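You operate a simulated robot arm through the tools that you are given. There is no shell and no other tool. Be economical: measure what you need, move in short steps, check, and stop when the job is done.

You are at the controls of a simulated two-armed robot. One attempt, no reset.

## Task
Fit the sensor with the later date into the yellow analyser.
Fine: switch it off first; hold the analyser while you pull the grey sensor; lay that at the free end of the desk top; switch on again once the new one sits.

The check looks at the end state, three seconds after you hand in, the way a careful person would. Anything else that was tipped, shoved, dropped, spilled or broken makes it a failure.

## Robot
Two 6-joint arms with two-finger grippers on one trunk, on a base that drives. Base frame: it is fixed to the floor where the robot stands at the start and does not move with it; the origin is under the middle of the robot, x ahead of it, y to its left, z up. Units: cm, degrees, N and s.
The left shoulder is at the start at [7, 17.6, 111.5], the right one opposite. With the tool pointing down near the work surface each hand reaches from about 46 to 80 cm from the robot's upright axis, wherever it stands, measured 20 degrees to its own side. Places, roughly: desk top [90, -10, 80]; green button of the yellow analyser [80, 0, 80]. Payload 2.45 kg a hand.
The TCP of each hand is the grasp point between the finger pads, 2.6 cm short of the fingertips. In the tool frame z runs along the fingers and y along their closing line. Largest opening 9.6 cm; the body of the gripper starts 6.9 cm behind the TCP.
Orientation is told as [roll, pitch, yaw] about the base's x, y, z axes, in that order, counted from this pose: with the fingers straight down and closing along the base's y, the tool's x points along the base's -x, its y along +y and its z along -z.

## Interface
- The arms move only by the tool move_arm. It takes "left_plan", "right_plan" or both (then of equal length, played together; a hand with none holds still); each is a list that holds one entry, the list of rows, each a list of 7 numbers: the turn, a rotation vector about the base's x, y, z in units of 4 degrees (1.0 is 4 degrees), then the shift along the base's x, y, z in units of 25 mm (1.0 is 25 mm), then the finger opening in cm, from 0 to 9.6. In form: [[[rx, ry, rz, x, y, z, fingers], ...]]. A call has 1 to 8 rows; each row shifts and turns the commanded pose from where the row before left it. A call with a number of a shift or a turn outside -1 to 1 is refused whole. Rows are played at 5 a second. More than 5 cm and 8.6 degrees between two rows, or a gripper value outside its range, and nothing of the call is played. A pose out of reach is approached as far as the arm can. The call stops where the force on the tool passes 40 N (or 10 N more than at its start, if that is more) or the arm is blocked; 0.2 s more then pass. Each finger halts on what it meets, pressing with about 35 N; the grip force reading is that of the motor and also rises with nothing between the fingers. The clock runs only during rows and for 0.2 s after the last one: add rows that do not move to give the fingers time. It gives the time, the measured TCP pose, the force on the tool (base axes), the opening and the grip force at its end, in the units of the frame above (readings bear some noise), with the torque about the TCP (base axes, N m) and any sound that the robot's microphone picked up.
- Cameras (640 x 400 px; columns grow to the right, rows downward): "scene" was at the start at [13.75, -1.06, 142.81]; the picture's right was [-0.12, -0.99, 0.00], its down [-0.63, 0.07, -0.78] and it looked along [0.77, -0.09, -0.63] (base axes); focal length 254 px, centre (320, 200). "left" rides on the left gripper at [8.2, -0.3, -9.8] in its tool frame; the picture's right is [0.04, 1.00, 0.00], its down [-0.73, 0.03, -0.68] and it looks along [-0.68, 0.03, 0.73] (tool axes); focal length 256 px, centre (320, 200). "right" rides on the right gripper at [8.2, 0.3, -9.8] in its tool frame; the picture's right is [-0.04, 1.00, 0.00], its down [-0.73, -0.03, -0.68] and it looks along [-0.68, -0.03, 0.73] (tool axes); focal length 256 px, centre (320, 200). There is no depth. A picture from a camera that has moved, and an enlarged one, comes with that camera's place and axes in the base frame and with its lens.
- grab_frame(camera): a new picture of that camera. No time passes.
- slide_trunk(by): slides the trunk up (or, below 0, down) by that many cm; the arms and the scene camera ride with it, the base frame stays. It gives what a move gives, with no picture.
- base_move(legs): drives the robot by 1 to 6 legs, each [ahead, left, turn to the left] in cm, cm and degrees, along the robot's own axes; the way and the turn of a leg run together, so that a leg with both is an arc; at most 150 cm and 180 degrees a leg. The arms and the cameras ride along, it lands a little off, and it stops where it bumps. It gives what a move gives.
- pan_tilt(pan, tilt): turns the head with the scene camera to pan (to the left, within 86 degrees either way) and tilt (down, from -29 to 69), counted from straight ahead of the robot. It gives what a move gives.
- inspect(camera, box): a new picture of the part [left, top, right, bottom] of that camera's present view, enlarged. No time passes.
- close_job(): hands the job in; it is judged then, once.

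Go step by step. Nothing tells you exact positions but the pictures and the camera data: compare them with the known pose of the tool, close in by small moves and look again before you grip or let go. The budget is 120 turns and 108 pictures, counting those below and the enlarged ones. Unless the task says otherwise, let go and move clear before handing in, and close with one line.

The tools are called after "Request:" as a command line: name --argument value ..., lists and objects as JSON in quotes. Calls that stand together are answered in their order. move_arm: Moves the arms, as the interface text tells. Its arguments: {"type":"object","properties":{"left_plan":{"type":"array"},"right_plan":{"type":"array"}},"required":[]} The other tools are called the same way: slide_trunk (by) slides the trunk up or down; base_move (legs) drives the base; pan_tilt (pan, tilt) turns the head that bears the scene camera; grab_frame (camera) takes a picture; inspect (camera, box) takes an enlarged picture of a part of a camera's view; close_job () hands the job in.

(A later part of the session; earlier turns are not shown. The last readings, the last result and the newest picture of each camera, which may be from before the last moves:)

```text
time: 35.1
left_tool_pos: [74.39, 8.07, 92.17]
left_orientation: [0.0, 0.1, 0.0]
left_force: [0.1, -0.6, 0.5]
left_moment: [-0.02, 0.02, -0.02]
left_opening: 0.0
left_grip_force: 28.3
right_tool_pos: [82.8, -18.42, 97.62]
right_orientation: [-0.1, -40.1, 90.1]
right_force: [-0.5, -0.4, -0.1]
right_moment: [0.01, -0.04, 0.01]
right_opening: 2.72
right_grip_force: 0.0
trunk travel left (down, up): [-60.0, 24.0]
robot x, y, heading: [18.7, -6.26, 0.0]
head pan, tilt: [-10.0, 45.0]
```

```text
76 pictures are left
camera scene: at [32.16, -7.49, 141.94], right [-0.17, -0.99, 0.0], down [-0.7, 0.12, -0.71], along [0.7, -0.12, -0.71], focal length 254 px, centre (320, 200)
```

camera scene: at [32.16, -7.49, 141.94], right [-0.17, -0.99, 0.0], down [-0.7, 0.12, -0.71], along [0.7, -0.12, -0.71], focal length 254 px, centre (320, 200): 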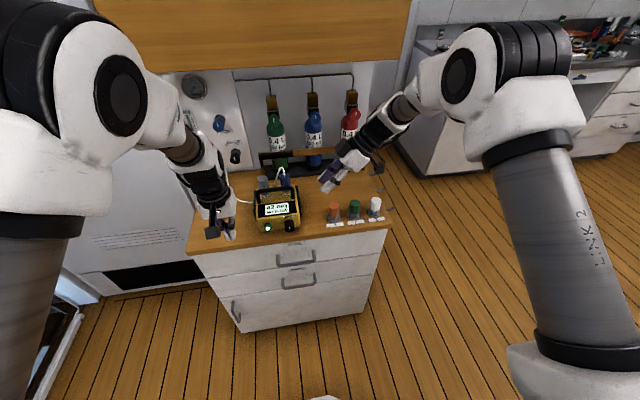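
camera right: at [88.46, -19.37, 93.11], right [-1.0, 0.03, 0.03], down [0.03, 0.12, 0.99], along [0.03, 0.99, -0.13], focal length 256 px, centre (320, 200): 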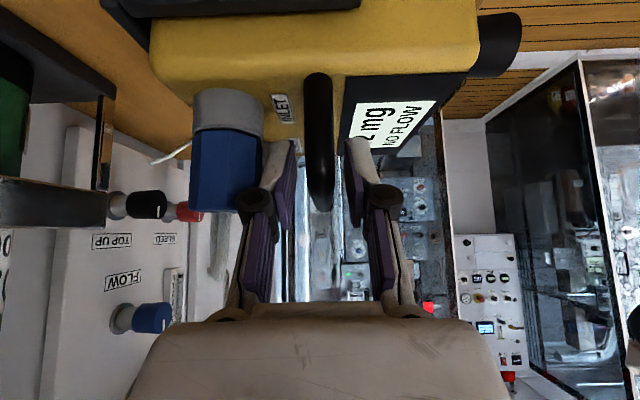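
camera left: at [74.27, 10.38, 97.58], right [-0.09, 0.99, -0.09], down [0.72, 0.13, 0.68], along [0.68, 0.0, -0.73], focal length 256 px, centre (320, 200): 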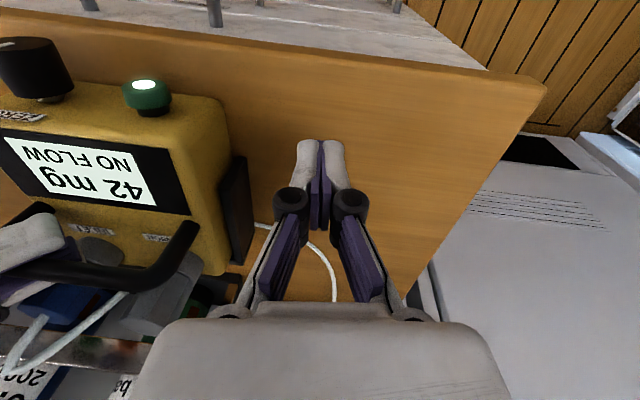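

Base is at (18.7, -6.3). I bring the left hand to just in front of the button, and the right back to its standoff.

Request:
move_arm --left_plan '[[[0, 0, 0, 0.48, 0, 0, 0], [0, 0, 0, 0.48, -0.4, 0, 0], [0, 0, 0, 0, -0.6, 0, 0], [0, 0, 0, 0, -0.8, 0, 0], [0, 0, 0, 0, -0.8, -0.4, 0], [0, 0, 0, 0, -0.8, -0.8, 0], [0, 0, 0, 0, 0, -0.8, 0], [0, 0, 0, 0, 0, -0.8, 0]]]' --right_plan '[[[0, 0, 0, 0.5, 0.3, 0, 2.8], [0, 0, 0, 0.5, 0.3, 0, 2.8], [0, 0, 0, 0.5, 0.3, 0, 2.8], [0, 0, 0, 0.5, 0.3, 0, 2.8], [0, 0, 0, 0.44, 0.3, 0, 2.8], [0, 0, 0, 0, 0.6, 0, 2.8], [0, 0, 0, 0, 0.6, -0.25, 2.8], [0, 0, 0, 0, 0, 0, 2.8]]]'

Request:
grab_frame --camera "left"

Request:
grab_frame --camera "right"

```text
time: 36.9
left_tool_pos: [78.33, 1.8, 85.04]
left_orientation: [-0.6, 0.1, 0.6]
left_force: [0.2, 0.3, -0.8]
left_moment: [0.04, -0.01, -0.01]
left_opening: 0.0
left_grip_force: 28.7
left hand out of reach, approached as far as the arm can: row 5, 6
right_tool_pos: [88.97, -11.83, 96.84]
right_orientation: [0.1, -40.0, 90.1]
right_force: [-0.3, -1.0, 0.1]
right_moment: [0.01, 0.0, 0.04]
right_opening: 2.81
right_grip_force: 0.0
trunk travel left (down, up): [-60.0, 24.0]
robot x, y, heading: [18.83, -5.95, -0.0]
head pan, tilt: [-10.0, 45.0]
```

```text
75 pictures are left
camera left: at [70.03, 1.58, 94.76], right [-0.05, 1.0, -0.01], down [0.73, 0.04, 0.68], along [0.68, 0.03, -0.74], focal length 256 px, centre (320, 200)
```

left: 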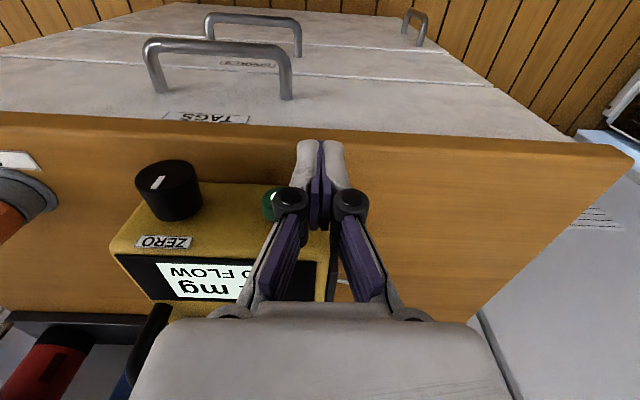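

```text
74 pictures are left
camera right: at [88.59, -24.26, 99.16], right [-1.0, 0.03, 0.03], down [0.03, 0.12, 0.99], along [0.03, 0.99, -0.13], focal length 256 px, centre (320, 200)
```

right: 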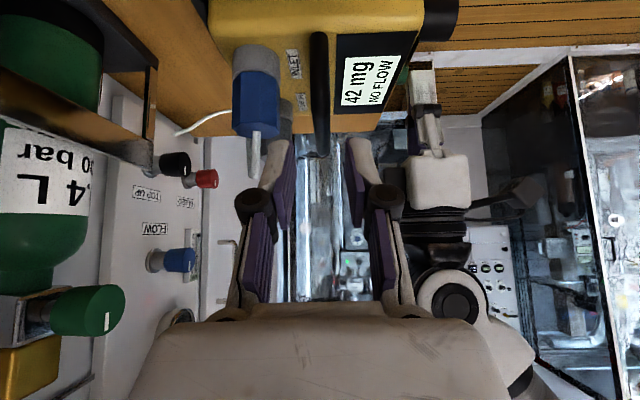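

The left hand still falls ~2 cm short in y. I lift it, shift the base another 5 cm right, and try again.

Request:
move_arm --left_plan '[[[0, 0, 0, 0, 0.3, 0.5, 0], [0, 0, 0, 0, 0.3, 0.8, 0], [0, 0, 0, 0, 0.3, 0.8, 0], [0, 0, 0, 0, 0.3, 0.8, 0], [0, 0, 0, 0, 0.3, 0.2, 0]]]'

Request:
base_move --legs '[[0, -5, 0]]'

Request:
move_arm --left_plan '[[[0, 0, 0, -0.5, 0, 0, 0], [0, 0, 0, -0.3, 0, 0, 0], [0, 0, 0, 0, 0, 0, 0]]]' --right_plan '[[[0, 0, 0, 0, 0.6, 0, 2.8], [0, 0, 0, 0, 0.7, 0, 2.8], [0, 0, 0, 0, 0.7, 0, 2.8]]]'

```text
time: 38.1
left_tool_pos: [78.21, 5.27, 92.84]
left_orientation: [0.0, -0.1, -0.1]
left_force: [0.3, 0.6, -0.2]
left_moment: [-0.01, -0.03, -0.03]
left_opening: 0.01
left_grip_force: 28.4
right_tool_pos: [88.92, -11.64, 96.94]
right_orientation: [0.0, -40.0, 90.1]
right_force: [-0.5, 0.1, 0.2]
right_moment: [-0.01, 0.0, 0.0]
right_opening: 2.79
right_grip_force: 0.0
trunk travel left (down, up): [-60.0, 24.0]
robot x, y, heading: [19.03, -5.97, -0.1]
head pan, tilt: [-10.0, 45.0]
```

```text
time: 39.0
left_tool_pos: [78.11, 0.32, 92.96]
left_orientation: [-0.2, -0.1, 0.0]
left_force: [-0.3, -0.3, -0.4]
left_moment: [-0.01, -0.01, 0.0]
left_opening: 0.0
left_grip_force: 28.6
right_tool_pos: [89.04, -16.64, 96.98]
right_orientation: [0.0, -39.9, 90.1]
right_force: [-0.2, 0.3, 1.0]
right_moment: [0.03, -0.01, 0.01]
right_opening: 2.77
right_grip_force: 0.0
trunk travel left (down, up): [-60.0, 24.0]
robot x, y, heading: [18.59, -11.04, 0.0]
head pan, tilt: [-10.0, 45.0]
```

```text
time: 39.8
left_tool_pos: [76.16, 0.73, 92.63]
left_orientation: [-0.5, 0.3, 0.4]
left_force: [0.1, -0.5, -0.3]
left_moment: [-0.01, 0.0, -0.02]
left_opening: 0.01
left_grip_force: 28.6
right_tool_pos: [89.07, -11.49, 96.93]
right_orientation: [0.0, -40.0, 90.2]
right_force: [-0.2, -0.5, -0.1]
right_moment: [-0.03, -0.01, 0.0]
right_opening: 2.8
right_grip_force: 0.1
trunk travel left (down, up): [-60.0, 24.0]
robot x, y, heading: [19.1, -10.95, 0.0]
head pan, tilt: [-10.0, 45.0]
```

The left hand now fits in front of the button. The right re-grips the handle along the same approach.

Request:
move_arm --right_plan '[[[0, 0, 0, -0.06, 0.41, -0.5, 2.8], [0, 0, 0, 0, 0.41, -0.5, 2.8], [0, 0, 0, 0, 0.41, -0.5, 2.8], [0, 0, 0, 0, 0.41, -0.5, 2.8], [0, 0, 0, 0, 0.25, -0.4, 2.8], [0, 0, 0, 0, 0, 0, 2.8]]]' --left_plan '[[[0, 0, 0, 0.1, -0.1, -0.3, 0], [0, 0, 0, 0, -0.1, -0.6, 0], [0, 0, 0, 0, -0.1, -0.6, 0], [0, 0, 0, 0, -0.1, -0.6, 0], [0, 0, 0, 0, 0, -0.6, 0], [0, 0, 0, 0, 0, -0.3, 0]]]'

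Request:
grab_frame --camera "right"

Request:
grab_frame --camera "left"

```text
time: 41.2
left_tool_pos: [76.45, -0.67, 85.22]
left_orientation: [0.0, 0.1, -0.1]
left_force: [0.1, -0.5, -0.3]
left_moment: [0.01, 0.0, 0.01]
left_opening: 0.0
left_grip_force: 28.3
right_tool_pos: [88.68, -6.91, 90.91]
right_orientation: [0.0, -39.9, 90.1]
right_force: [0.2, -0.9, -0.5]
right_moment: [0.03, -0.03, 0.04]
right_opening: 2.83
right_grip_force: 0.0
trunk travel left (down, up): [-60.0, 24.0]
robot x, y, heading: [19.24, -10.64, 0.1]
head pan, tilt: [-10.0, 45.0]
```

```text
73 pictures are left
camera right: at [88.38, -19.4, 93.16], right [-1.0, 0.03, 0.03], down [0.03, 0.13, 0.99], along [0.02, 0.99, -0.13], focal length 256 px, centre (320, 200)
```

right: 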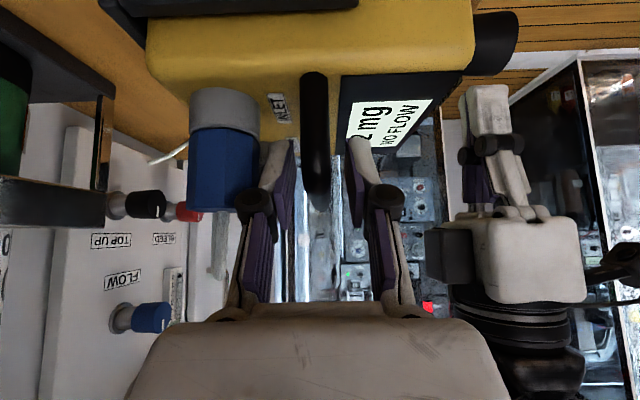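

```text
72 pictures are left
camera left: at [68.1, -0.89, 94.94], right [-0.04, 1.0, 0.0], down [0.73, 0.03, 0.68], along [0.68, 0.02, -0.73], focal length 256 px, centre (320, 200)
```

left: 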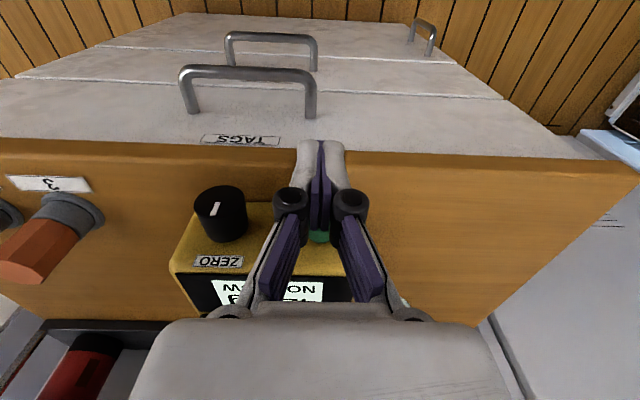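

Both are well placed; the green button sits right behind the left fingers. I close on the handle, then push the button in small steps.

Request:
move_arm --right_plan '[[[0, 0, 0, 0.08, 0, 0, 2], [0, 0, 0, 0, 0, 0, 1.4], [0, 0, 0, 0, 0, 0, 1.0], [0, 0, 0, 0, 0, 0, 1.0]]]'

Request:
move_arm --left_plan '[[[0, 0, 0, 0.4, 0, 0, 0], [0, 0, 0, 0.3, 0, 0, 0], [0, 0, 0, 0.12, 0, 0, 0], [0, 0, 0, 0.12, 0, 0, 0]]]'

Request:
inspect --camera "scene" --box '[230, 160, 330, 250]'

```text
time: 42.2
left_tool_pos: [76.36, -0.57, 85.35]
left_orientation: [-0.3, 0.0, 0.0]
left_force: [-1.3, 0.0, 0.3]
left_moment: [-0.04, 0.01, -0.03]
left_opening: 0.0
left_grip_force: 28.4
right_tool_pos: [88.88, -6.9, 90.91]
right_orientation: [0.0, -40.0, 90.1]
right_force: [-2.6, -0.4, -0.7]
right_moment: [-0.1, 0.0, -0.01]
right_opening: 1.16
right_grip_force: 34.8
trunk travel left (down, up): [-60.0, 24.0]
robot x, y, heading: [19.16, -11.12, 0.1]
head pan, tilt: [-10.0, 45.0]
```

```text
time: 43.2
left_tool_pos: [78.74, -0.58, 85.37]
left_orientation: [-0.2, 0.0, 0.0]
left_force: [0.0, -0.7, -0.2]
left_moment: [-0.01, -0.02, 0.05]
left_opening: 0.0
left_grip_force: 28.6
right_tool_pos: [88.93, -6.97, 90.99]
right_orientation: [0.0, -39.9, 90.1]
right_force: [-2.9, -0.4, 0.4]
right_moment: [-0.06, 0.0, -0.1]
right_opening: 1.15
right_grip_force: 34.1
trunk travel left (down, up): [-60.0, 24.0]
robot x, y, heading: [19.08, -10.59, -0.1]
head pan, tilt: [-10.0, 45.0]
```

```text
4.44 times, centred on (280, 205) of scene
camera zoom: at [32.19, -12.34, 141.94], right [-0.17, -0.99, 0.0], down [-0.7, 0.12, -0.71], along [0.7, -0.12, -0.71], focal length 1127 px, centre (498, 178)
```

zoom: 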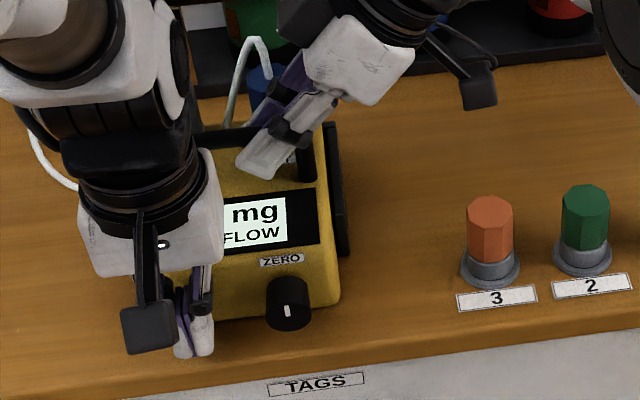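

Not touching yet; I press on in small steps.

Request:
move_arm --left_plan '[[[0, 0, 0, 0.1, 0, 0, 0], [0, 0, 0, 0.1, 0, 0, 0]]]'

Request:
inspect --camera "scene" --box '[250, 190, 310, 240]'

```text
time: 43.8
left_tool_pos: [79.23, -0.54, 85.36]
left_orientation: [-0.3, 0.0, 0.0]
left_force: [-1.1, 0.7, -0.4]
left_moment: [0.01, -0.03, -0.01]
left_opening: 0.04
left_grip_force: 28.6
right_tool_pos: [88.99, -7.08, 90.93]
right_orientation: [0.0, -40.0, 90.1]
right_force: [-2.8, 0.5, -0.5]
right_moment: [-0.07, -0.02, -0.07]
right_opening: 1.17
right_grip_force: 35.1
trunk travel left (down, up): [-60.0, 24.0]
robot x, y, heading: [19.0, -10.97, 0.2]
head pan, tilt: [-10.0, 45.0]
```

```text
8.00 times, centred on (280, 215) of scene
camera zoom: at [32.19, -12.34, 141.94], right [-0.17, -0.99, 0.0], down [-0.7, 0.12, -0.71], along [0.7, -0.12, -0.71], focal length 2029 px, centre (640, 80)
```

zoom: 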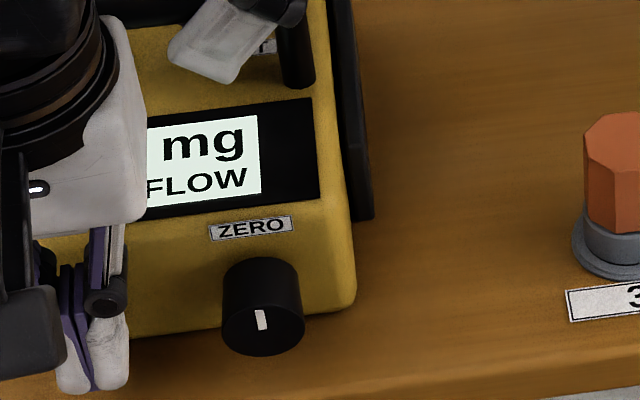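

Request:
move_arm --left_plan '[[[0, 0, 0, 0.1, 0, 0, 0], [0, 0, 0, 0.1, 0, 0, 0]]]'

Request:
inspect --camera "scene" --box '[250, 190, 310, 240]'

```text
time: 44.4
left_tool_pos: [79.74, -0.55, 85.18]
left_orientation: [-0.2, 0.1, 0.1]
left_force: [-2.3, 1.3, -0.3]
left_moment: [0.02, 0.06, 0.05]
left_opening: 0.62
left_grip_force: 28.8
right_tool_pos: [88.96, -6.91, 90.98]
right_orientation: [0.0, -40.1, 90.1]
right_force: [-2.5, 0.3, 0.5]
right_moment: [0.02, 0.02, -0.11]
right_opening: 1.13
right_grip_force: 34.7
trunk travel left (down, up): [-60.0, 24.0]
robot x, y, heading: [19.04, -11.08, 0.1]
head pan, tilt: [-10.0, 45.0]
heard: click
```

```text
8.00 times, centred on (280, 215) of scene
camera zoom: at [32.19, -12.34, 141.94], right [-0.17, -0.99, 0.0], down [-0.7, 0.12, -0.71], along [0.7, -0.12, -0.71], focal length 2029 px, centre (640, 80)
```

zoom: 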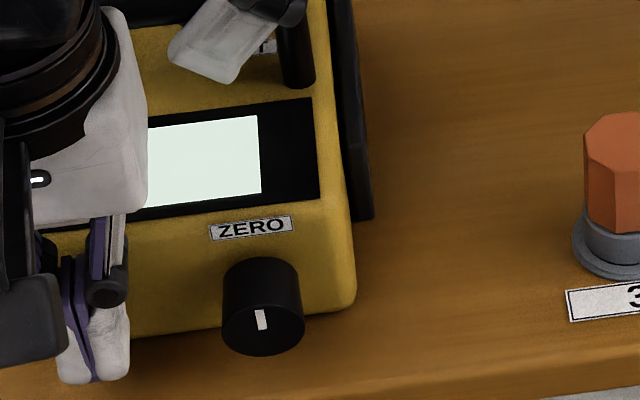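

A click, and the display went blank: it's off. I back off, rise and move over the grey sensor with the left hand.

Request:
move_arm --left_plan '[[[0, 0, 0, -0.8, 0, 0, 0], [0, 0, 0, -0.4, 0, 0.4, 0], [0, 0, 0, 0, 0, 0.9, 1.0], [0, 0, 0, 0, 0, 0.9, 2.0], [0, 0, 0, 0.2, 0, 0.9, 3.0], [0, 0, 0, 0.5, 0, 0.9, 4.2], [0, 0, 0, 0.8, 0, 0.9, 4.2], [0, 0, 0, 0.8, 0, 0.8, 4.2]]]'

Request:
move_arm --left_plan '[[[0, 0, 0, 0.8, 0, 0, 4.2], [0, 0, 0, 0.8, 0, 0, 4.2], [0, 0, 0, 0.8, 0, 0, 4.2], [0, 0, 0, 0.6, 0, 0, 4.2], [0, 0, 0, 0, 0, 0, 4.2]]]'

Request:
grab_frame --camera "left"

Request:
grab_frame --camera "scene"

```text
time: 46.2
left_tool_pos: [82.37, -0.6, 99.66]
left_orientation: [0.0, 0.0, 0.0]
left_force: [0.3, -0.4, 0.0]
left_moment: [0.01, 0.02, -0.01]
left_opening: 4.21
left_grip_force: 0.1
right_tool_pos: [89.01, -6.99, 90.93]
right_orientation: [0.0, -39.9, 90.2]
right_force: [-2.8, 0.3, 0.0]
right_moment: [-0.12, 0.02, -0.07]
right_opening: 1.15
right_grip_force: 35.0
trunk travel left (down, up): [-60.0, 24.0]
robot x, y, heading: [19.01, -10.99, 0.2]
head pan, tilt: [-10.0, 45.0]
```

```text
time: 47.4
left_tool_pos: [89.93, -0.71, 99.52]
left_orientation: [-0.2, 0.0, -0.1]
left_force: [-0.1, 0.1, -0.8]
left_moment: [0.03, 0.01, 0.0]
left_opening: 4.21
left_grip_force: 0.0
right_tool_pos: [88.91, -6.97, 90.91]
right_orientation: [0.0, -40.0, 90.2]
right_force: [-3.1, -0.7, -0.4]
right_moment: [-0.03, -0.02, -0.15]
right_opening: 1.13
right_grip_force: 34.9
trunk travel left (down, up): [-60.0, 24.0]
robot x, y, heading: [18.57, -11.09, 0.2]
head pan, tilt: [-10.0, 45.0]
```

```text
68 pictures are left
camera left: at [81.68, -0.94, 109.23], right [-0.04, 1.0, 0.0], down [0.73, 0.03, 0.68], along [0.68, 0.03, -0.73], focal length 256 px, centre (320, 200)
```

left: 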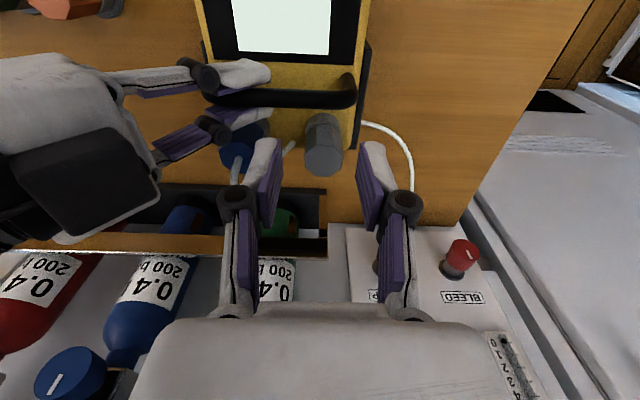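

```text
67 pictures are left
camera scene: at [32.19, -12.36, 141.94], right [-0.17, -0.99, 0.0], down [-0.7, 0.12, -0.71], along [0.7, -0.12, -0.71], focal length 254 px, centre (320, 200)
```

scene: 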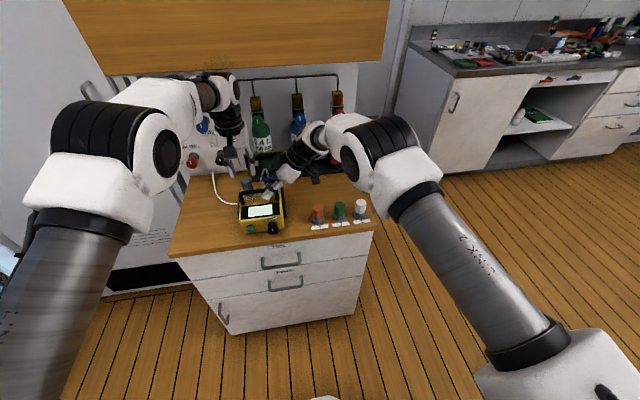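

The grey sensor top is at (93.1, -0.2). The blue inlet's tube passes nearby, so I'll look closer before descending.

Request:
inspect --camera "left" --box '[200, 70, 400, 210]'

Request:
inspect --camera "scene" --box '[220, 130, 310, 240]'

Request:
inspect --camera "right" --box '[140, 60, 400, 280]'

```text
2.86 times, centred on (300, 140) of left
camera zoom: at [81.68, -0.94, 109.23], right [-0.04, 1.0, 0.0], down [0.73, 0.03, 0.68], along [0.68, 0.03, -0.73], focal length 731 px, centre (377, 371)
```

zoom: 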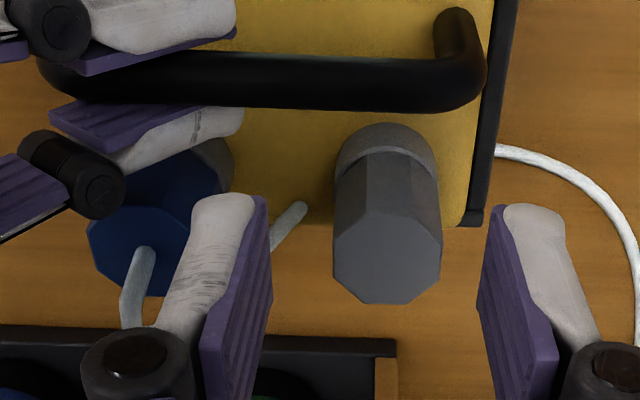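

```text
3.64 times, centred on (265, 185) of scene
camera zoom: at [32.19, -12.36, 141.94], right [-0.17, -0.99, 0.0], down [-0.7, 0.12, -0.71], along [0.7, -0.12, -0.71], focal length 922 px, centre (520, 254)
```

zoom: 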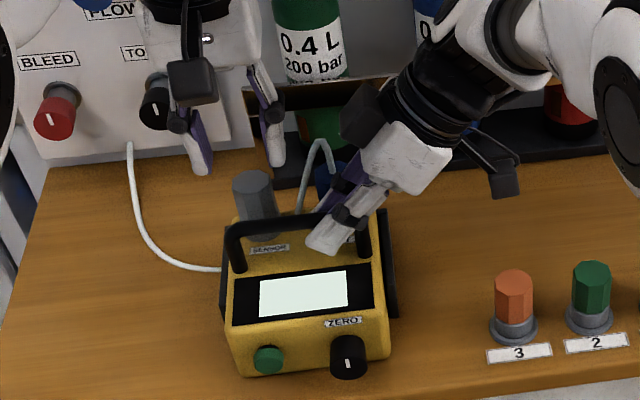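

```text
1.82 times, centred on (270, 170) of right
camera zoom: at [88.58, -19.43, 93.2], right [-1.0, 0.03, 0.03], down [0.03, 0.13, 0.99], along [0.02, 0.99, -0.13], focal length 465 px, centre (411, 254)
```

zoom: 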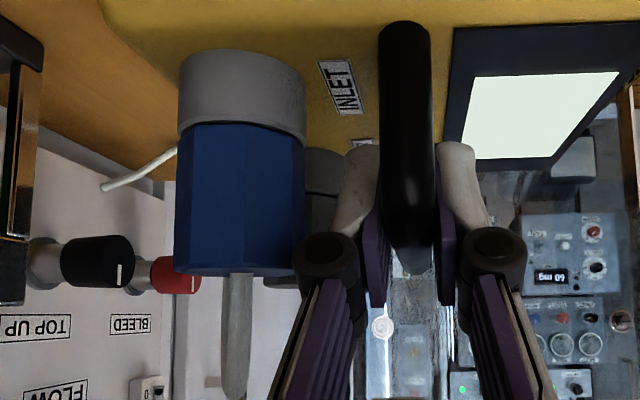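

The unit is clearly off (button dark). The tube rises at about x≥94, y≈-3.5, so I'll grip the grey sensor slightly forward (x≈92.7) with a small opening; first a hover just above its top.

Request:
move_arm --left_plan '[[[0, 0, 0, 0.6, 0.24, 0, 3.9], [0, 0, 0, 0.5, 0, 0, 3.9], [0, 0, 0, 0, 0, -0.6, 3.9], [0, 0, 0, 0, 0, -0.6, 3.9], [0, 0, 0, 0, 0, -0.5, 3.9], [0, 0, 0, 0, 0, 0, 3.9]]]'

Request:
grab_frame --camera "left"

Request:
inspect --camera "scene" --box '[220, 130, 310, 240]'

Request:
inspect --camera "right" --box '[140, 60, 400, 280]'

```text
time: 48.8
left_tool_pos: [92.75, -0.02, 95.26]
left_orientation: [-0.2, 0.0, 0.0]
left_force: [0.2, 0.3, 0.4]
left_moment: [0.01, 0.0, 0.01]
left_opening: 3.91
left_grip_force: 0.1
right_tool_pos: [88.99, -6.9, 90.86]
right_orientation: [0.0, -40.0, 90.1]
right_force: [-3.0, 0.3, -0.1]
right_moment: [0.07, 0.03, -0.12]
right_opening: 1.15
right_grip_force: 34.7
trunk travel left (down, up): [-60.0, 24.0]
robot x, y, heading: [18.85, -10.69, -0.3]
head pan, tilt: [-10.0, 45.0]
```

```text
63 pictures are left
camera left: at [84.41, -0.25, 104.93], right [-0.04, 1.0, 0.0], down [0.73, 0.03, 0.68], along [0.68, 0.03, -0.73], focal length 256 px, centre (320, 200)
```

left: 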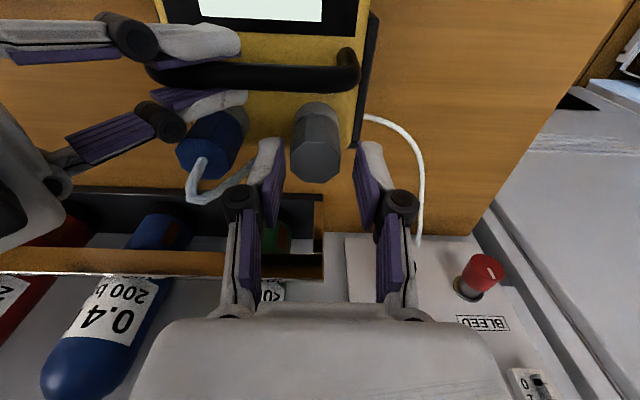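

```text
3.64 times, centred on (265, 185) of scene
camera zoom: at [32.2, -12.35, 141.94], right [-0.17, -0.99, 0.0], down [-0.7, 0.12, -0.71], along [0.7, -0.12, -0.71], focal length 922 px, centre (520, 254)
```

zoom: 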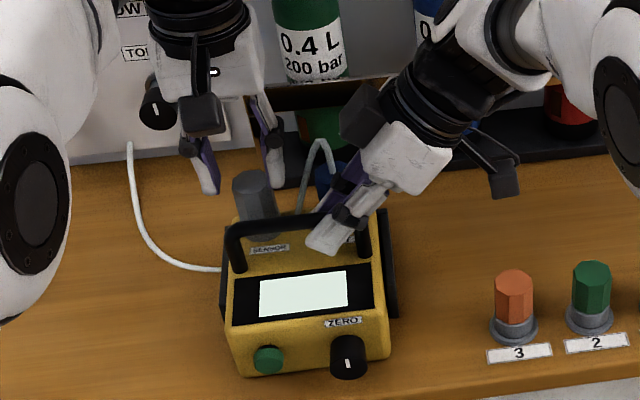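

```text
1.82 times, centred on (270, 170) of right
camera zoom: at [88.58, -19.42, 93.2], right [-1.0, 0.03, 0.03], down [0.03, 0.13, 0.99], along [0.02, 0.99, -0.13], focal length 465 px, centre (411, 254)
```

zoom: 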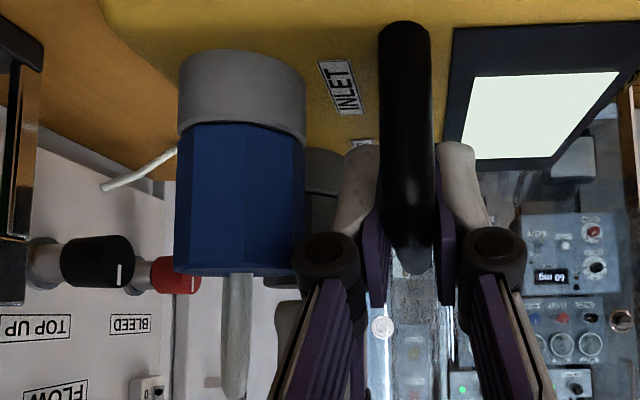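

Tube estimated at (94.5, -4.1) near z 90, clear of the finger by a few mm. Descending to grip height.

Request:
move_arm --left_plan '[[[0, 0, 0, 0, -0.04, -0.4, 3.9], [0, 0, 0, 0, 0, -0.4, 3.9], [0, 0, 0, 0, 0, -0.4, 3.9], [0, 0, 0, 0, 0, -0.4, 3.9], [0, 0, 0, 0, 0, 0, 3.9]]]'

Request:
grab_frame --camera "left"

Request:
inspect --camera "scene" --box '[230, 150, 290, 220]'

```text
time: 50.0
left_tool_pos: [92.82, -0.13, 91.15]
left_orientation: [-0.2, 0.0, 0.0]
left_force: [0.3, -0.7, 0.3]
left_moment: [0.0, 0.0, 0.01]
left_opening: 3.91
left_grip_force: 0.0
right_tool_pos: [89.09, -6.91, 90.94]
right_orientation: [-0.1, -40.1, 90.0]
right_force: [-2.8, 0.9, -0.3]
right_moment: [0.04, 0.01, -0.15]
right_opening: 1.16
right_grip_force: 34.9
trunk travel left (down, up): [-60.0, 24.0]
robot x, y, heading: [18.66, -10.44, 0.2]
head pan, tilt: [-10.0, 45.0]
```

```text
60 pictures are left
camera left: at [84.47, -0.33, 100.97], right [-0.04, 1.0, 0.0], down [0.73, 0.03, 0.68], along [0.68, 0.03, -0.73], focal length 256 px, centre (320, 200)
```

left: 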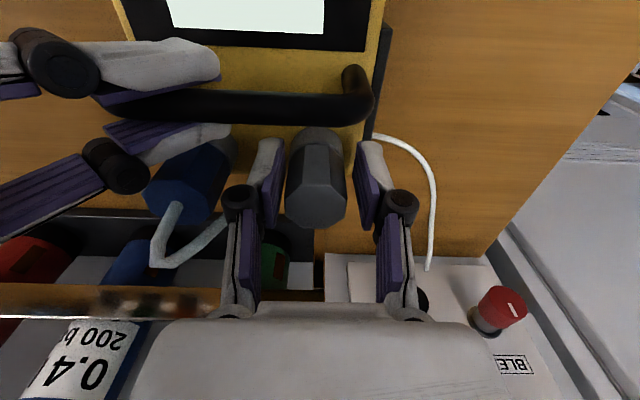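

```text
5.71 times, centred on (260, 185) of scene
camera zoom: at [32.2, -12.35, 141.94], right [-0.17, -0.99, 0.0], down [-0.7, 0.12, -0.71], along [0.7, -0.12, -0.71], focal length 1449 px, centre (663, 286)
```

zoom: 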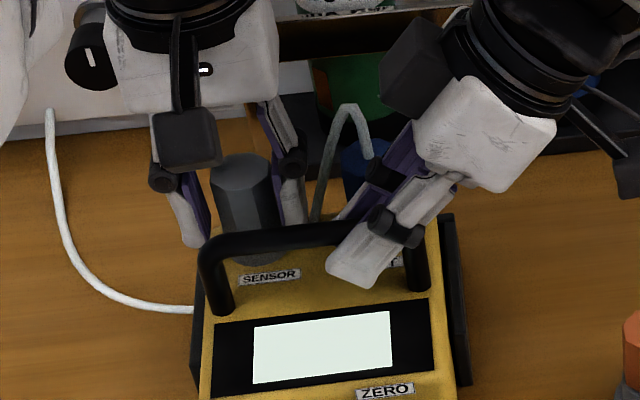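

Fingers flank the grey sensor. I close on it.

Request:
move_arm --left_plan '[[[0, 0, 0, 0, 0, 0, 3.3], [0, 0, 0, 0, 0, 0, 2.6], [0, 0, 0, 0, 0, 0, 2.2], [0, 0, 0, 0, 0, 0, 2.2]]]'

Request:
move_arm --left_plan '[[[0, 0, 0, 0, 0, 0.12, 2.2], [0, 0, 0, 0, 0, 0.12, 2.2], [0, 0, 0, 0, 0, 0.12, 2.2], [0, 0, 0, 0, 0, 0.12, 2.2]]]'

Request:
inspect --camera "scene" --box '[230, 150, 290, 220]'

```text
time: 51.0
left_tool_pos: [92.71, -0.05, 91.26]
left_orientation: [-0.2, 0.0, 0.0]
left_force: [0.9, 0.9, 0.6]
left_moment: [0.03, -0.05, 0.02]
left_opening: 3.0
left_grip_force: 35.0
right_tool_pos: [88.84, -6.86, 91.08]
right_orientation: [0.0, -40.0, 90.1]
right_force: [-3.7, 0.5, -0.4]
right_moment: [0.11, 0.03, -0.03]
right_opening: 1.15
right_grip_force: 34.7
trunk travel left (down, up): [-60.0, 24.0]
robot x, y, heading: [19.11, -10.71, -0.2]
head pan, tilt: [-10.0, 45.0]
```

```text
time: 52.0
left_tool_pos: [92.81, -0.1, 92.44]
left_orientation: [-0.2, 0.0, -0.1]
left_force: [-0.7, -0.3, 0.1]
left_moment: [0.0, -0.01, 0.0]
left_opening: 2.98
left_grip_force: 34.5
right_tool_pos: [89.03, -6.97, 91.1]
right_orientation: [0.0, -40.0, 90.1]
right_force: [-2.7, 0.7, 0.5]
right_moment: [0.06, 0.01, -0.06]
right_opening: 1.15
right_grip_force: 34.5
trunk travel left (down, up): [-60.0, 24.0]
robot x, y, heading: [18.77, -11.44, -0.1]
head pan, tilt: [-10.0, 45.0]
```

```text
5.71 times, centred on (260, 185) of scene
camera zoom: at [32.19, -12.33, 141.94], right [-0.17, -0.99, 0.0], down [-0.7, 0.12, -0.71], along [0.7, -0.12, -0.71], focal length 1449 px, centre (663, 286)
```

zoom: 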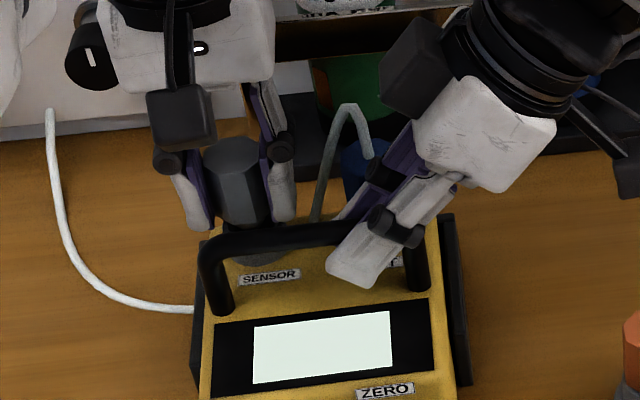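

The sensor rises with the hand and the analyser stays put. I lift it clear.

Request:
move_arm --left_plan '[[[0, 0, 0, 0, 0, 0.3, 2.2], [0, 0, 0, 0, 0, 0.4, 2.2], [0, 0, 0, 0, 0, 0.5, 2.2], [0, 0, 0, 0, 0, 0.6, 2.2], [0, 0, 0, 0, 0, 0.6, 2.2], [0, 0, 0, 0, 0, 0.6, 2.2]]]'

Request:
inspect --camera "scene" --box '[220, 120, 310, 230]'

Request:
grab_frame --camera "left"

```text
time: 53.4
left_tool_pos: [92.77, -0.12, 100.09]
left_orientation: [-0.2, 0.0, 0.0]
left_force: [-0.4, -0.4, 0.0]
left_moment: [-0.02, -0.02, 0.03]
left_opening: 2.99
left_grip_force: 34.9
right_tool_pos: [89.04, -6.82, 91.02]
right_orientation: [0.0, -40.0, 90.0]
right_force: [-3.0, 1.2, -0.3]
right_moment: [-0.06, -0.04, -0.04]
right_opening: 1.16
right_grip_force: 34.9
trunk travel left (down, up): [-60.0, 24.0]
robot x, y, heading: [18.99, -11.01, 0.2]
head pan, tilt: [-10.0, 45.0]
```

```text
3.64 times, centred on (265, 175) of scene
camera zoom: at [32.19, -12.33, 141.94], right [-0.17, -0.99, 0.0], down [-0.7, 0.12, -0.71], along [0.7, -0.12, -0.71], focal length 922 px, centre (520, 291)
```

zoom: 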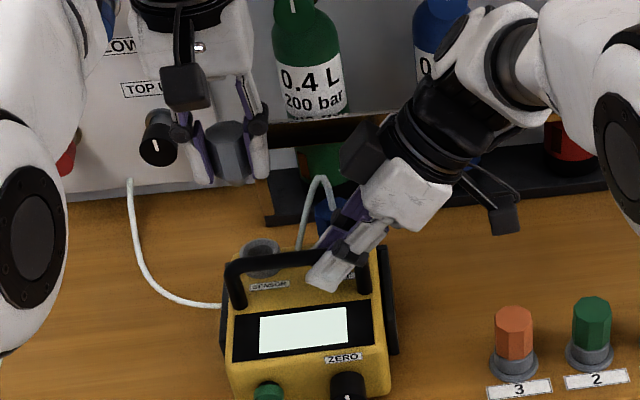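

```text
56 pictures are left
camera left: at [84.43, -0.36, 109.71], right [-0.04, 1.0, 0.0], down [0.73, 0.03, 0.68], along [0.68, 0.03, -0.73], focal length 256 px, centre (320, 200)
```

left: 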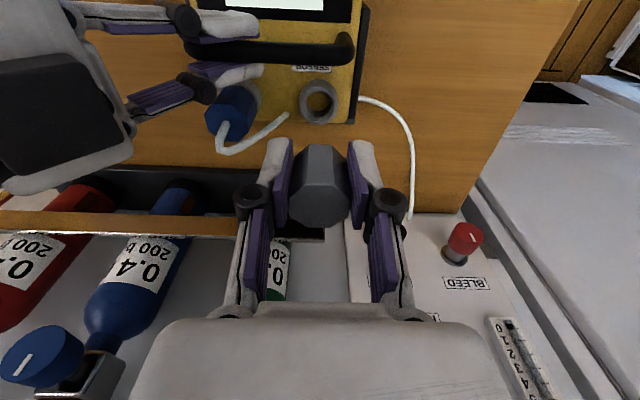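

The grey sensor is out, socket empty. I carry it over the free left end, around (86, 14).

Request:
move_arm --left_plan '[[[0, 0, 0, 0, 0.8, 0, 2.2], [0, 0, 0, 0, 0.8, 0, 2.2], [0, 0, 0, -0.4, 0.8, 0, 2.2], [0, 0, 0, -0.6, 0.8, 0, 2.2], [0, 0, 0, -0.6, 0.8, 0, 2.2], [0, 0, 0, -0.6, 0.8, -0.4, 2.2], [0, 0, 0, -0.6, 0.8, -0.8, 2.2], [0, 0, 0, 0, 0.2, -0.8, 2.2]]]'

Request:
inspect --camera "scene" --box '[170, 130, 290, 250]'

Request:
inspect --camera "right" --box '[300, 60, 560, 260]'

```text
time: 55.2
left_tool_pos: [85.61, 14.46, 95.14]
left_orientation: [-0.2, -0.1, -0.1]
left_force: [0.9, -0.7, -0.1]
left_moment: [-0.02, 0.05, 0.01]
left_opening: 2.97
left_grip_force: 35.3
right_tool_pos: [89.0, -6.93, 91.13]
right_orientation: [0.0, -40.0, 90.1]
right_force: [-2.2, -0.4, -0.2]
right_moment: [0.02, 0.03, -0.05]
right_opening: 1.17
right_grip_force: 34.9
trunk travel left (down, up): [-60.0, 24.0]
robot x, y, heading: [18.96, -11.04, 0.2]
head pan, tilt: [-10.0, 45.0]
```

```text
3.33 times, centred on (230, 190) of scene
camera zoom: at [32.2, -12.33, 141.95], right [-0.17, -0.99, 0.0], down [-0.7, 0.12, -0.71], along [0.7, -0.12, -0.71], focal length 846 px, centre (620, 233)
```

zoom: 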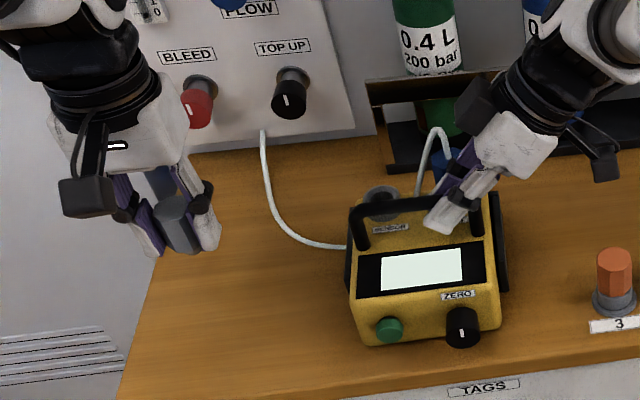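

```text
2.00 times, centred on (430, 160) of right
camera zoom: at [88.58, -19.41, 93.2], right [-1.0, 0.03, 0.03], down [0.03, 0.13, 0.99], along [0.02, 0.99, -0.13], focal length 512 px, centre (100, 280)
```

zoom: 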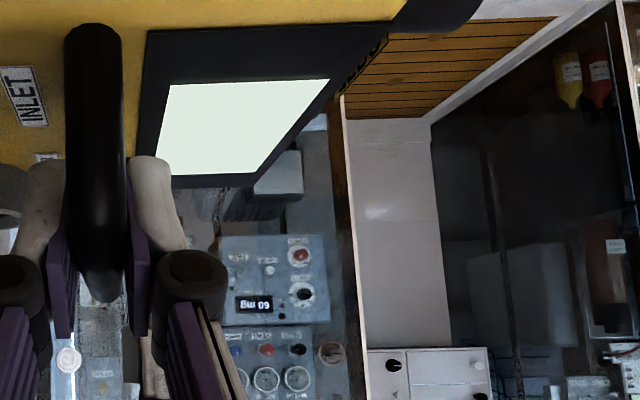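

Over clear desk top. I lower, then feel for contact in small steps.

Request:
move_arm --left_plan '[[[0, 0, 0, 0, 0, -0.8, 2.2], [0, 0, 0, 0, 0, -0.8, 2.2], [0, 0, 0, 0, 0, -0.8, 2.2], [0, 0, 0, 0, 0, -0.6, 2.2], [0, 0, 0, 0, 0, -0.2, 2.2], [0, 0, 0, 0, 0, 0, 2.2]]]'

Request:
inspect --camera "scene" --box '[180, 170, 260, 250]'

```text
time: 56.6
left_tool_pos: [85.78, 14.4, 86.97]
left_orientation: [-0.1, 0.0, 0.1]
left_force: [0.3, -0.2, 0.5]
left_moment: [0.01, -0.01, 0.0]
left_opening: 2.97
left_grip_force: 35.2
right_tool_pos: [89.02, -6.88, 91.06]
right_orientation: [0.0, -39.9, 90.2]
right_force: [-3.7, 0.5, 0.0]
right_moment: [-0.04, -0.01, -0.07]
right_opening: 1.17
right_grip_force: 34.8
trunk travel left (down, up): [-60.0, 24.0]
robot x, y, heading: [18.86, -10.9, 0.1]
head pan, tilt: [-10.0, 45.0]
```

```text
5.00 times, centred on (220, 210) of scene
camera zoom: at [32.19, -12.34, 141.94], right [-0.17, -0.99, 0.0], down [-0.7, 0.12, -0.71], along [0.7, -0.12, -0.71], focal length 1268 px, centre (820, 150)
```

zoom: 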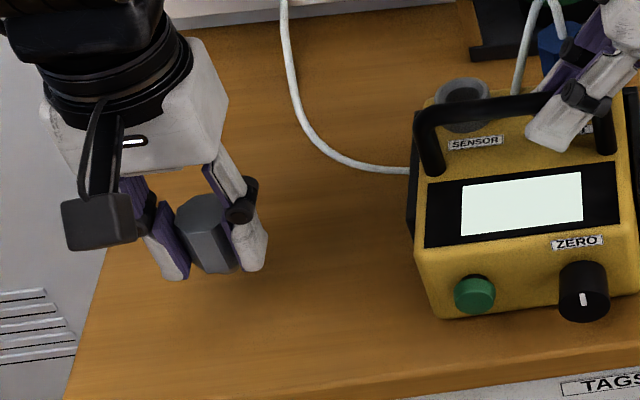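

Request:
move_arm --left_plan '[[[0, 0, 0, 0, 0, -0.16, 2.2], [0, 0, 0, 0, 0, -0.16, 2.2], [0, 0, 0, 0, 0, -0.16, 2.2]]]'

Request:
move_arm --left_plan '[[[0, 0, 0, 0, 0, -0.1, 2.2], [0, 0, 0, 0, 0, -0.1, 2.2]]]'

```text
time: 57.4
left_tool_pos: [85.71, 14.38, 85.81]
left_orientation: [-0.3, 0.0, -0.1]
left_force: [0.2, -0.6, -0.2]
left_moment: [0.01, 0.0, 0.0]
left_opening: 2.97
left_grip_force: 35.3
right_tool_pos: [89.01, -6.98, 90.95]
right_orientation: [0.0, -40.0, 90.1]
right_force: [-4.0, -0.5, 0.3]
right_moment: [-0.03, 0.0, -0.1]
right_opening: 1.17
right_grip_force: 35.1
trunk travel left (down, up): [-60.0, 24.0]
robot x, y, heading: [18.91, -10.6, -0.1]
head pan, tilt: [-10.0, 45.0]
```

```text
time: 58.0
left_tool_pos: [85.67, 14.38, 85.37]
left_orientation: [-0.3, 0.0, 0.0]
left_force: [-0.6, 0.3, -0.4]
left_moment: [0.01, 0.0, -0.02]
left_opening: 3.0
left_grip_force: 34.8
right_tool_pos: [89.01, -6.92, 90.91]
right_orientation: [0.1, -40.1, 90.1]
right_force: [-3.0, 0.0, -0.3]
right_moment: [0.0, 0.05, -0.11]
right_opening: 1.15
right_grip_force: 35.2
trunk travel left (down, up): [-60.0, 24.0]
robot x, y, heading: [18.84, -11.0, 0.2]
head pan, tilt: [-10.0, 45.0]
```

Request:
move_arm --left_plan '[[[0, 0, 0, 0, 0, -0.1, 2.2], [0, 0, 0, 0, 0, -0.1, 2.2]]]'

Request:
move_arm --left_plan '[[[0, 0, 0, 0, 0, -0.1, 2.2], [0, 0, 0, 0, 0, -0.1, 2.2]]]'

Request:
inspect --camera "scene" --box '[190, 190, 240, 240]'

```text
time: 58.6
left_tool_pos: [85.65, 14.33, 84.93]
left_orientation: [-0.2, 0.0, 0.0]
left_force: [0.2, 0.3, -1.1]
left_moment: [0.02, 0.01, -0.01]
left_opening: 2.97
left_grip_force: 35.3
right_tool_pos: [88.93, -6.93, 90.97]
right_orientation: [-0.1, -40.0, 90.2]
right_force: [-3.1, 0.1, 0.4]
right_moment: [-0.02, 0.02, -0.1]
right_opening: 1.14
right_grip_force: 34.8
trunk travel left (down, up): [-60.0, 24.0]
robot x, y, heading: [19.0, -11.14, 0.1]
head pan, tilt: [-10.0, 45.0]
```

```text
time: 59.2
left_tool_pos: [85.73, 14.39, 84.36]
left_orientation: [-0.4, 0.0, 0.0]
left_force: [0.2, -0.6, -0.3]
left_moment: [0.01, -0.01, 0.0]
left_opening: 2.98
left_grip_force: 35.2
right_tool_pos: [89.07, -6.95, 91.14]
right_orientation: [-0.1, -39.9, 90.0]
right_force: [-3.1, 0.1, 0.6]
right_moment: [-0.02, 0.03, -0.1]
right_opening: 1.16
right_grip_force: 34.7
trunk travel left (down, up): [-60.0, 24.0]
robot x, y, heading: [19.2, -10.72, 0.2]
head pan, tilt: [-10.0, 45.0]
```

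```text
8.00 times, centred on (215, 215) of scene
camera zoom: at [32.2, -12.34, 141.94], right [-0.17, -0.99, 0.0], down [-0.7, 0.12, -0.71], along [0.7, -0.12, -0.71], focal length 2029 px, centre (1160, 80)
```

zoom: 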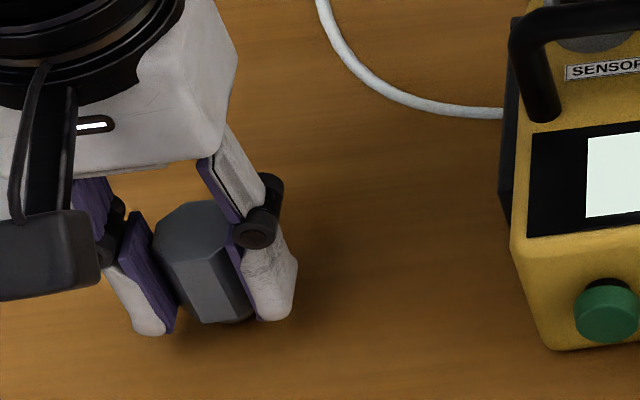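

Request:
move_arm --left_plan '[[[0, 0, 0, 0, 0, -0.1, 2.2], [0, 0, 0, 0, 0, -0.1, 2.2]]]'

Request:
move_arm --left_plan '[[[0, 0, 0, 0, 0, -0.08, 2.2], [0, 0, 0, 0, 0, -0.08, 2.2]]]'

Request:
inspect --camera "scene" --box '[190, 190, 240, 240]'

```text
time: 59.8
left_tool_pos: [85.7, 14.32, 84.15]
left_orientation: [-0.1, -0.4, 0.0]
left_force: [-0.6, 2.8, 22.0]
left_moment: [0.12, -0.21, 0.06]
left_opening: 3.0
left_grip_force: 34.6
right_tool_pos: [88.76, -6.91, 91.07]
right_orientation: [-0.2, -40.0, 90.2]
right_force: [0.3, 0.1, -0.6]
right_moment: [-0.12, -0.03, -0.04]
right_opening: 1.15
right_grip_force: 35.2
trunk travel left (down, up): [-60.0, 24.0]
robot x, y, heading: [18.7, -11.02, 0.1]
head pan, tilt: [-10.0, 45.0]
```

```text
time: 60.4
left_tool_pos: [85.66, 14.37, 83.6]
left_orientation: [-0.1, -0.3, 0.0]
left_force: [3.7, 5.2, 29.4]
left_moment: [0.2, -0.34, 0.06]
left_opening: 2.99
left_grip_force: 34.8
right_tool_pos: [88.79, -6.99, 91.08]
right_orientation: [-0.1, -39.9, 90.2]
right_force: [0.5, -0.2, -3.7]
right_moment: [-0.09, 0.01, 0.0]
right_opening: 1.11
right_grip_force: 34.8
trunk travel left (down, up): [-60.0, 24.0]
robot x, y, heading: [19.06, -10.68, 0.0]
head pan, tilt: [-10.0, 45.0]
```

```text
8.00 times, centred on (215, 215) of scene
camera zoom: at [31.91, -12.4, 141.98], right [-0.17, -0.99, 0.0], down [-0.7, 0.12, -0.71], along [0.7, -0.12, -0.71], focal length 2029 px, centre (1160, 80)
```

zoom: 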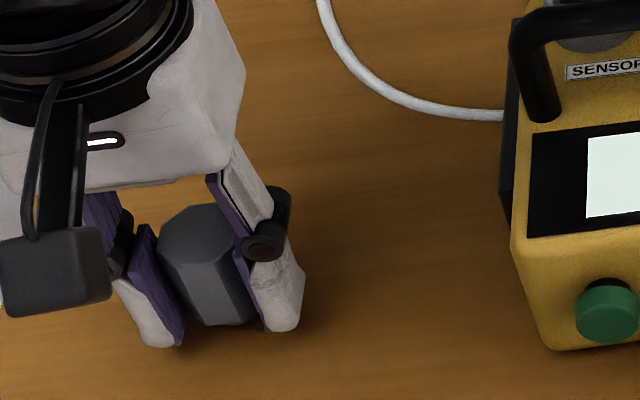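

Contact with the desk felt at TCP z≈84.1 (so the sensor's foot is 4.1 cm below the TCP). I relieve the pressure and let go, opening only moderately.

Request:
move_arm --left_plan '[[[0, 0, 0, 0, 0, 0.1, 2.2], [0, 0, 0, 0, 0, 0.06, 2.2], [0, 0, 0, 0, 0, 0, 2.2]]]'

Request:
move_arm --left_plan '[[[0, 0, 0, 0, 0, 0, 3.2], [0, 0, 0, 0, 0, 0, 3.6], [0, 0, 0, 0, 0, 0, 4.2], [0, 0, 0, 0, 0, 0, 4.8]]]'

Request:
inspect --camera "scene" --box '[190, 190, 240, 240]'

```text
time: 61.2
left_tool_pos: [85.59, 14.33, 83.68]
left_orientation: [-0.3, 0.2, 0.0]
left_force: [-1.0, 0.4, 7.2]
left_moment: [0.01, -0.06, 0.01]
left_opening: 2.99
left_grip_force: 35.1
right_tool_pos: [88.92, -6.9, 90.99]
right_orientation: [0.0, -40.0, 90.0]
right_force: [-0.2, -0.5, -4.0]
right_moment: [-0.11, 0.0, -0.03]
right_opening: 1.15
right_grip_force: 35.1
trunk travel left (down, up): [-60.0, 24.0]
robot x, y, heading: [18.87, -11.03, -0.1]
head pan, tilt: [-10.0, 45.0]
```

```text
time: 62.2
left_tool_pos: [85.69, 14.28, 83.76]
left_orientation: [-0.2, -0.1, 0.0]
left_force: [0.4, 1.0, -0.3]
left_moment: [0.03, 0.01, 0.0]
left_opening: 4.78
left_grip_force: 0.2
right_tool_pos: [89.05, -6.99, 90.92]
right_orientation: [0.0, -40.0, 90.2]
right_force: [-3.7, -1.4, -0.7]
right_moment: [-0.04, 0.03, -0.16]
right_opening: 1.14
right_grip_force: 35.6
trunk travel left (down, up): [-60.0, 24.0]
robot x, y, heading: [18.97, -10.86, -0.0]
head pan, tilt: [-10.0, 45.0]
```

```text
8.00 times, centred on (215, 215) of scene
camera zoom: at [32.19, -12.37, 141.94], right [-0.17, -0.99, 0.0], down [-0.7, 0.12, -0.71], along [0.7, -0.12, -0.71], focal length 2029 px, centre (1160, 80)
```

zoom: 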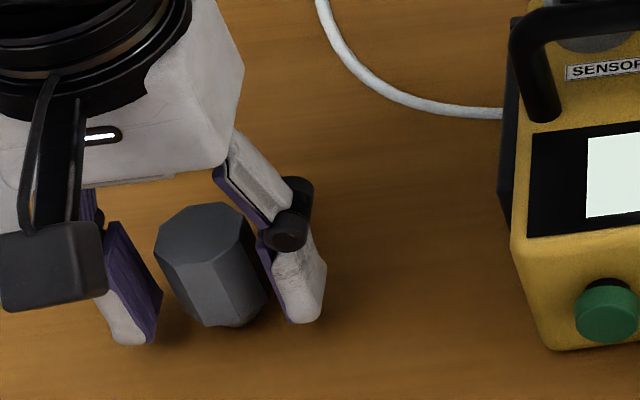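

The grey sensor stands free on the desk. The left hand rises straight up; the right releases the handle and withdraws along its axis.

Request:
move_arm --left_plan '[[[0, 0, 0, 0, 0, 0.3, 4.8], [0, 0, 0, 0, 0, 0.6, 4.8], [0, 0, 0, 0, 0, 0.9, 4.8], [0, 0, 0, 0, 0, 0.9, 4.8], [0, 0, 0, 0, 0, 0.9, 4.8], [0, 0, 0, 0, 0.4, 0.9, 4.8], [0, 0, 0, 0, 0.4, 0.9, 4.8], [0, 0, 0, 0, 0.4, 0.9, 4.8]]]' --right_plan '[[[0, 0, 0, 0, 0, 0, 2.7], [0, 0, 0, 0, 0, 0, 2.7], [0, 0, 0, 0, -0.41, 0.49, 2.7], [0, 0, 0, 0, -0.41, 0.49, 2.7], [0, 0, 0, 0, -0.41, 0.49, 2.7], [0, 0, 0, 0, -0.41, 0.49, 2.7], [0, 0, 0, 0, -0.41, 0.49, 2.7], [0, 0, 0, 0, -0.41, 0.49, 2.7]]]'

Request:
grab_frame --camera "scene"

```text
time: 64.0
left_tool_pos: [85.57, 17.35, 99.5]
left_orientation: [-0.3, 0.0, 0.0]
left_force: [0.4, -0.2, 0.4]
left_moment: [0.01, -0.01, 0.0]
left_opening: 4.81
left_grip_force: 0.1
right_tool_pos: [88.93, -12.99, 98.39]
right_orientation: [0.0, -40.1, 90.2]
right_force: [-0.2, 0.1, -0.3]
right_moment: [0.02, 0.01, -0.02]
right_opening: 2.69
right_grip_force: 0.0
trunk travel left (down, up): [-60.0, 24.0]
robot x, y, heading: [19.09, -11.0, 0.1]
head pan, tilt: [-10.0, 45.0]
```

```text
49 pictures are left
camera scene: at [32.12, -12.36, 141.95], right [-0.17, -0.99, 0.0], down [-0.7, 0.12, -0.71], along [0.7, -0.12, -0.71], focal length 254 px, centre (320, 200)
```

scene: 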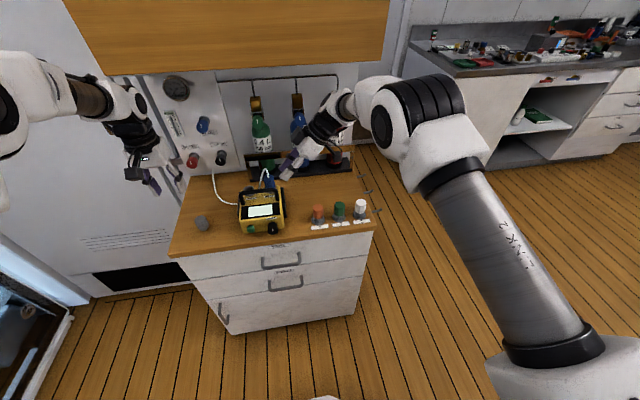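

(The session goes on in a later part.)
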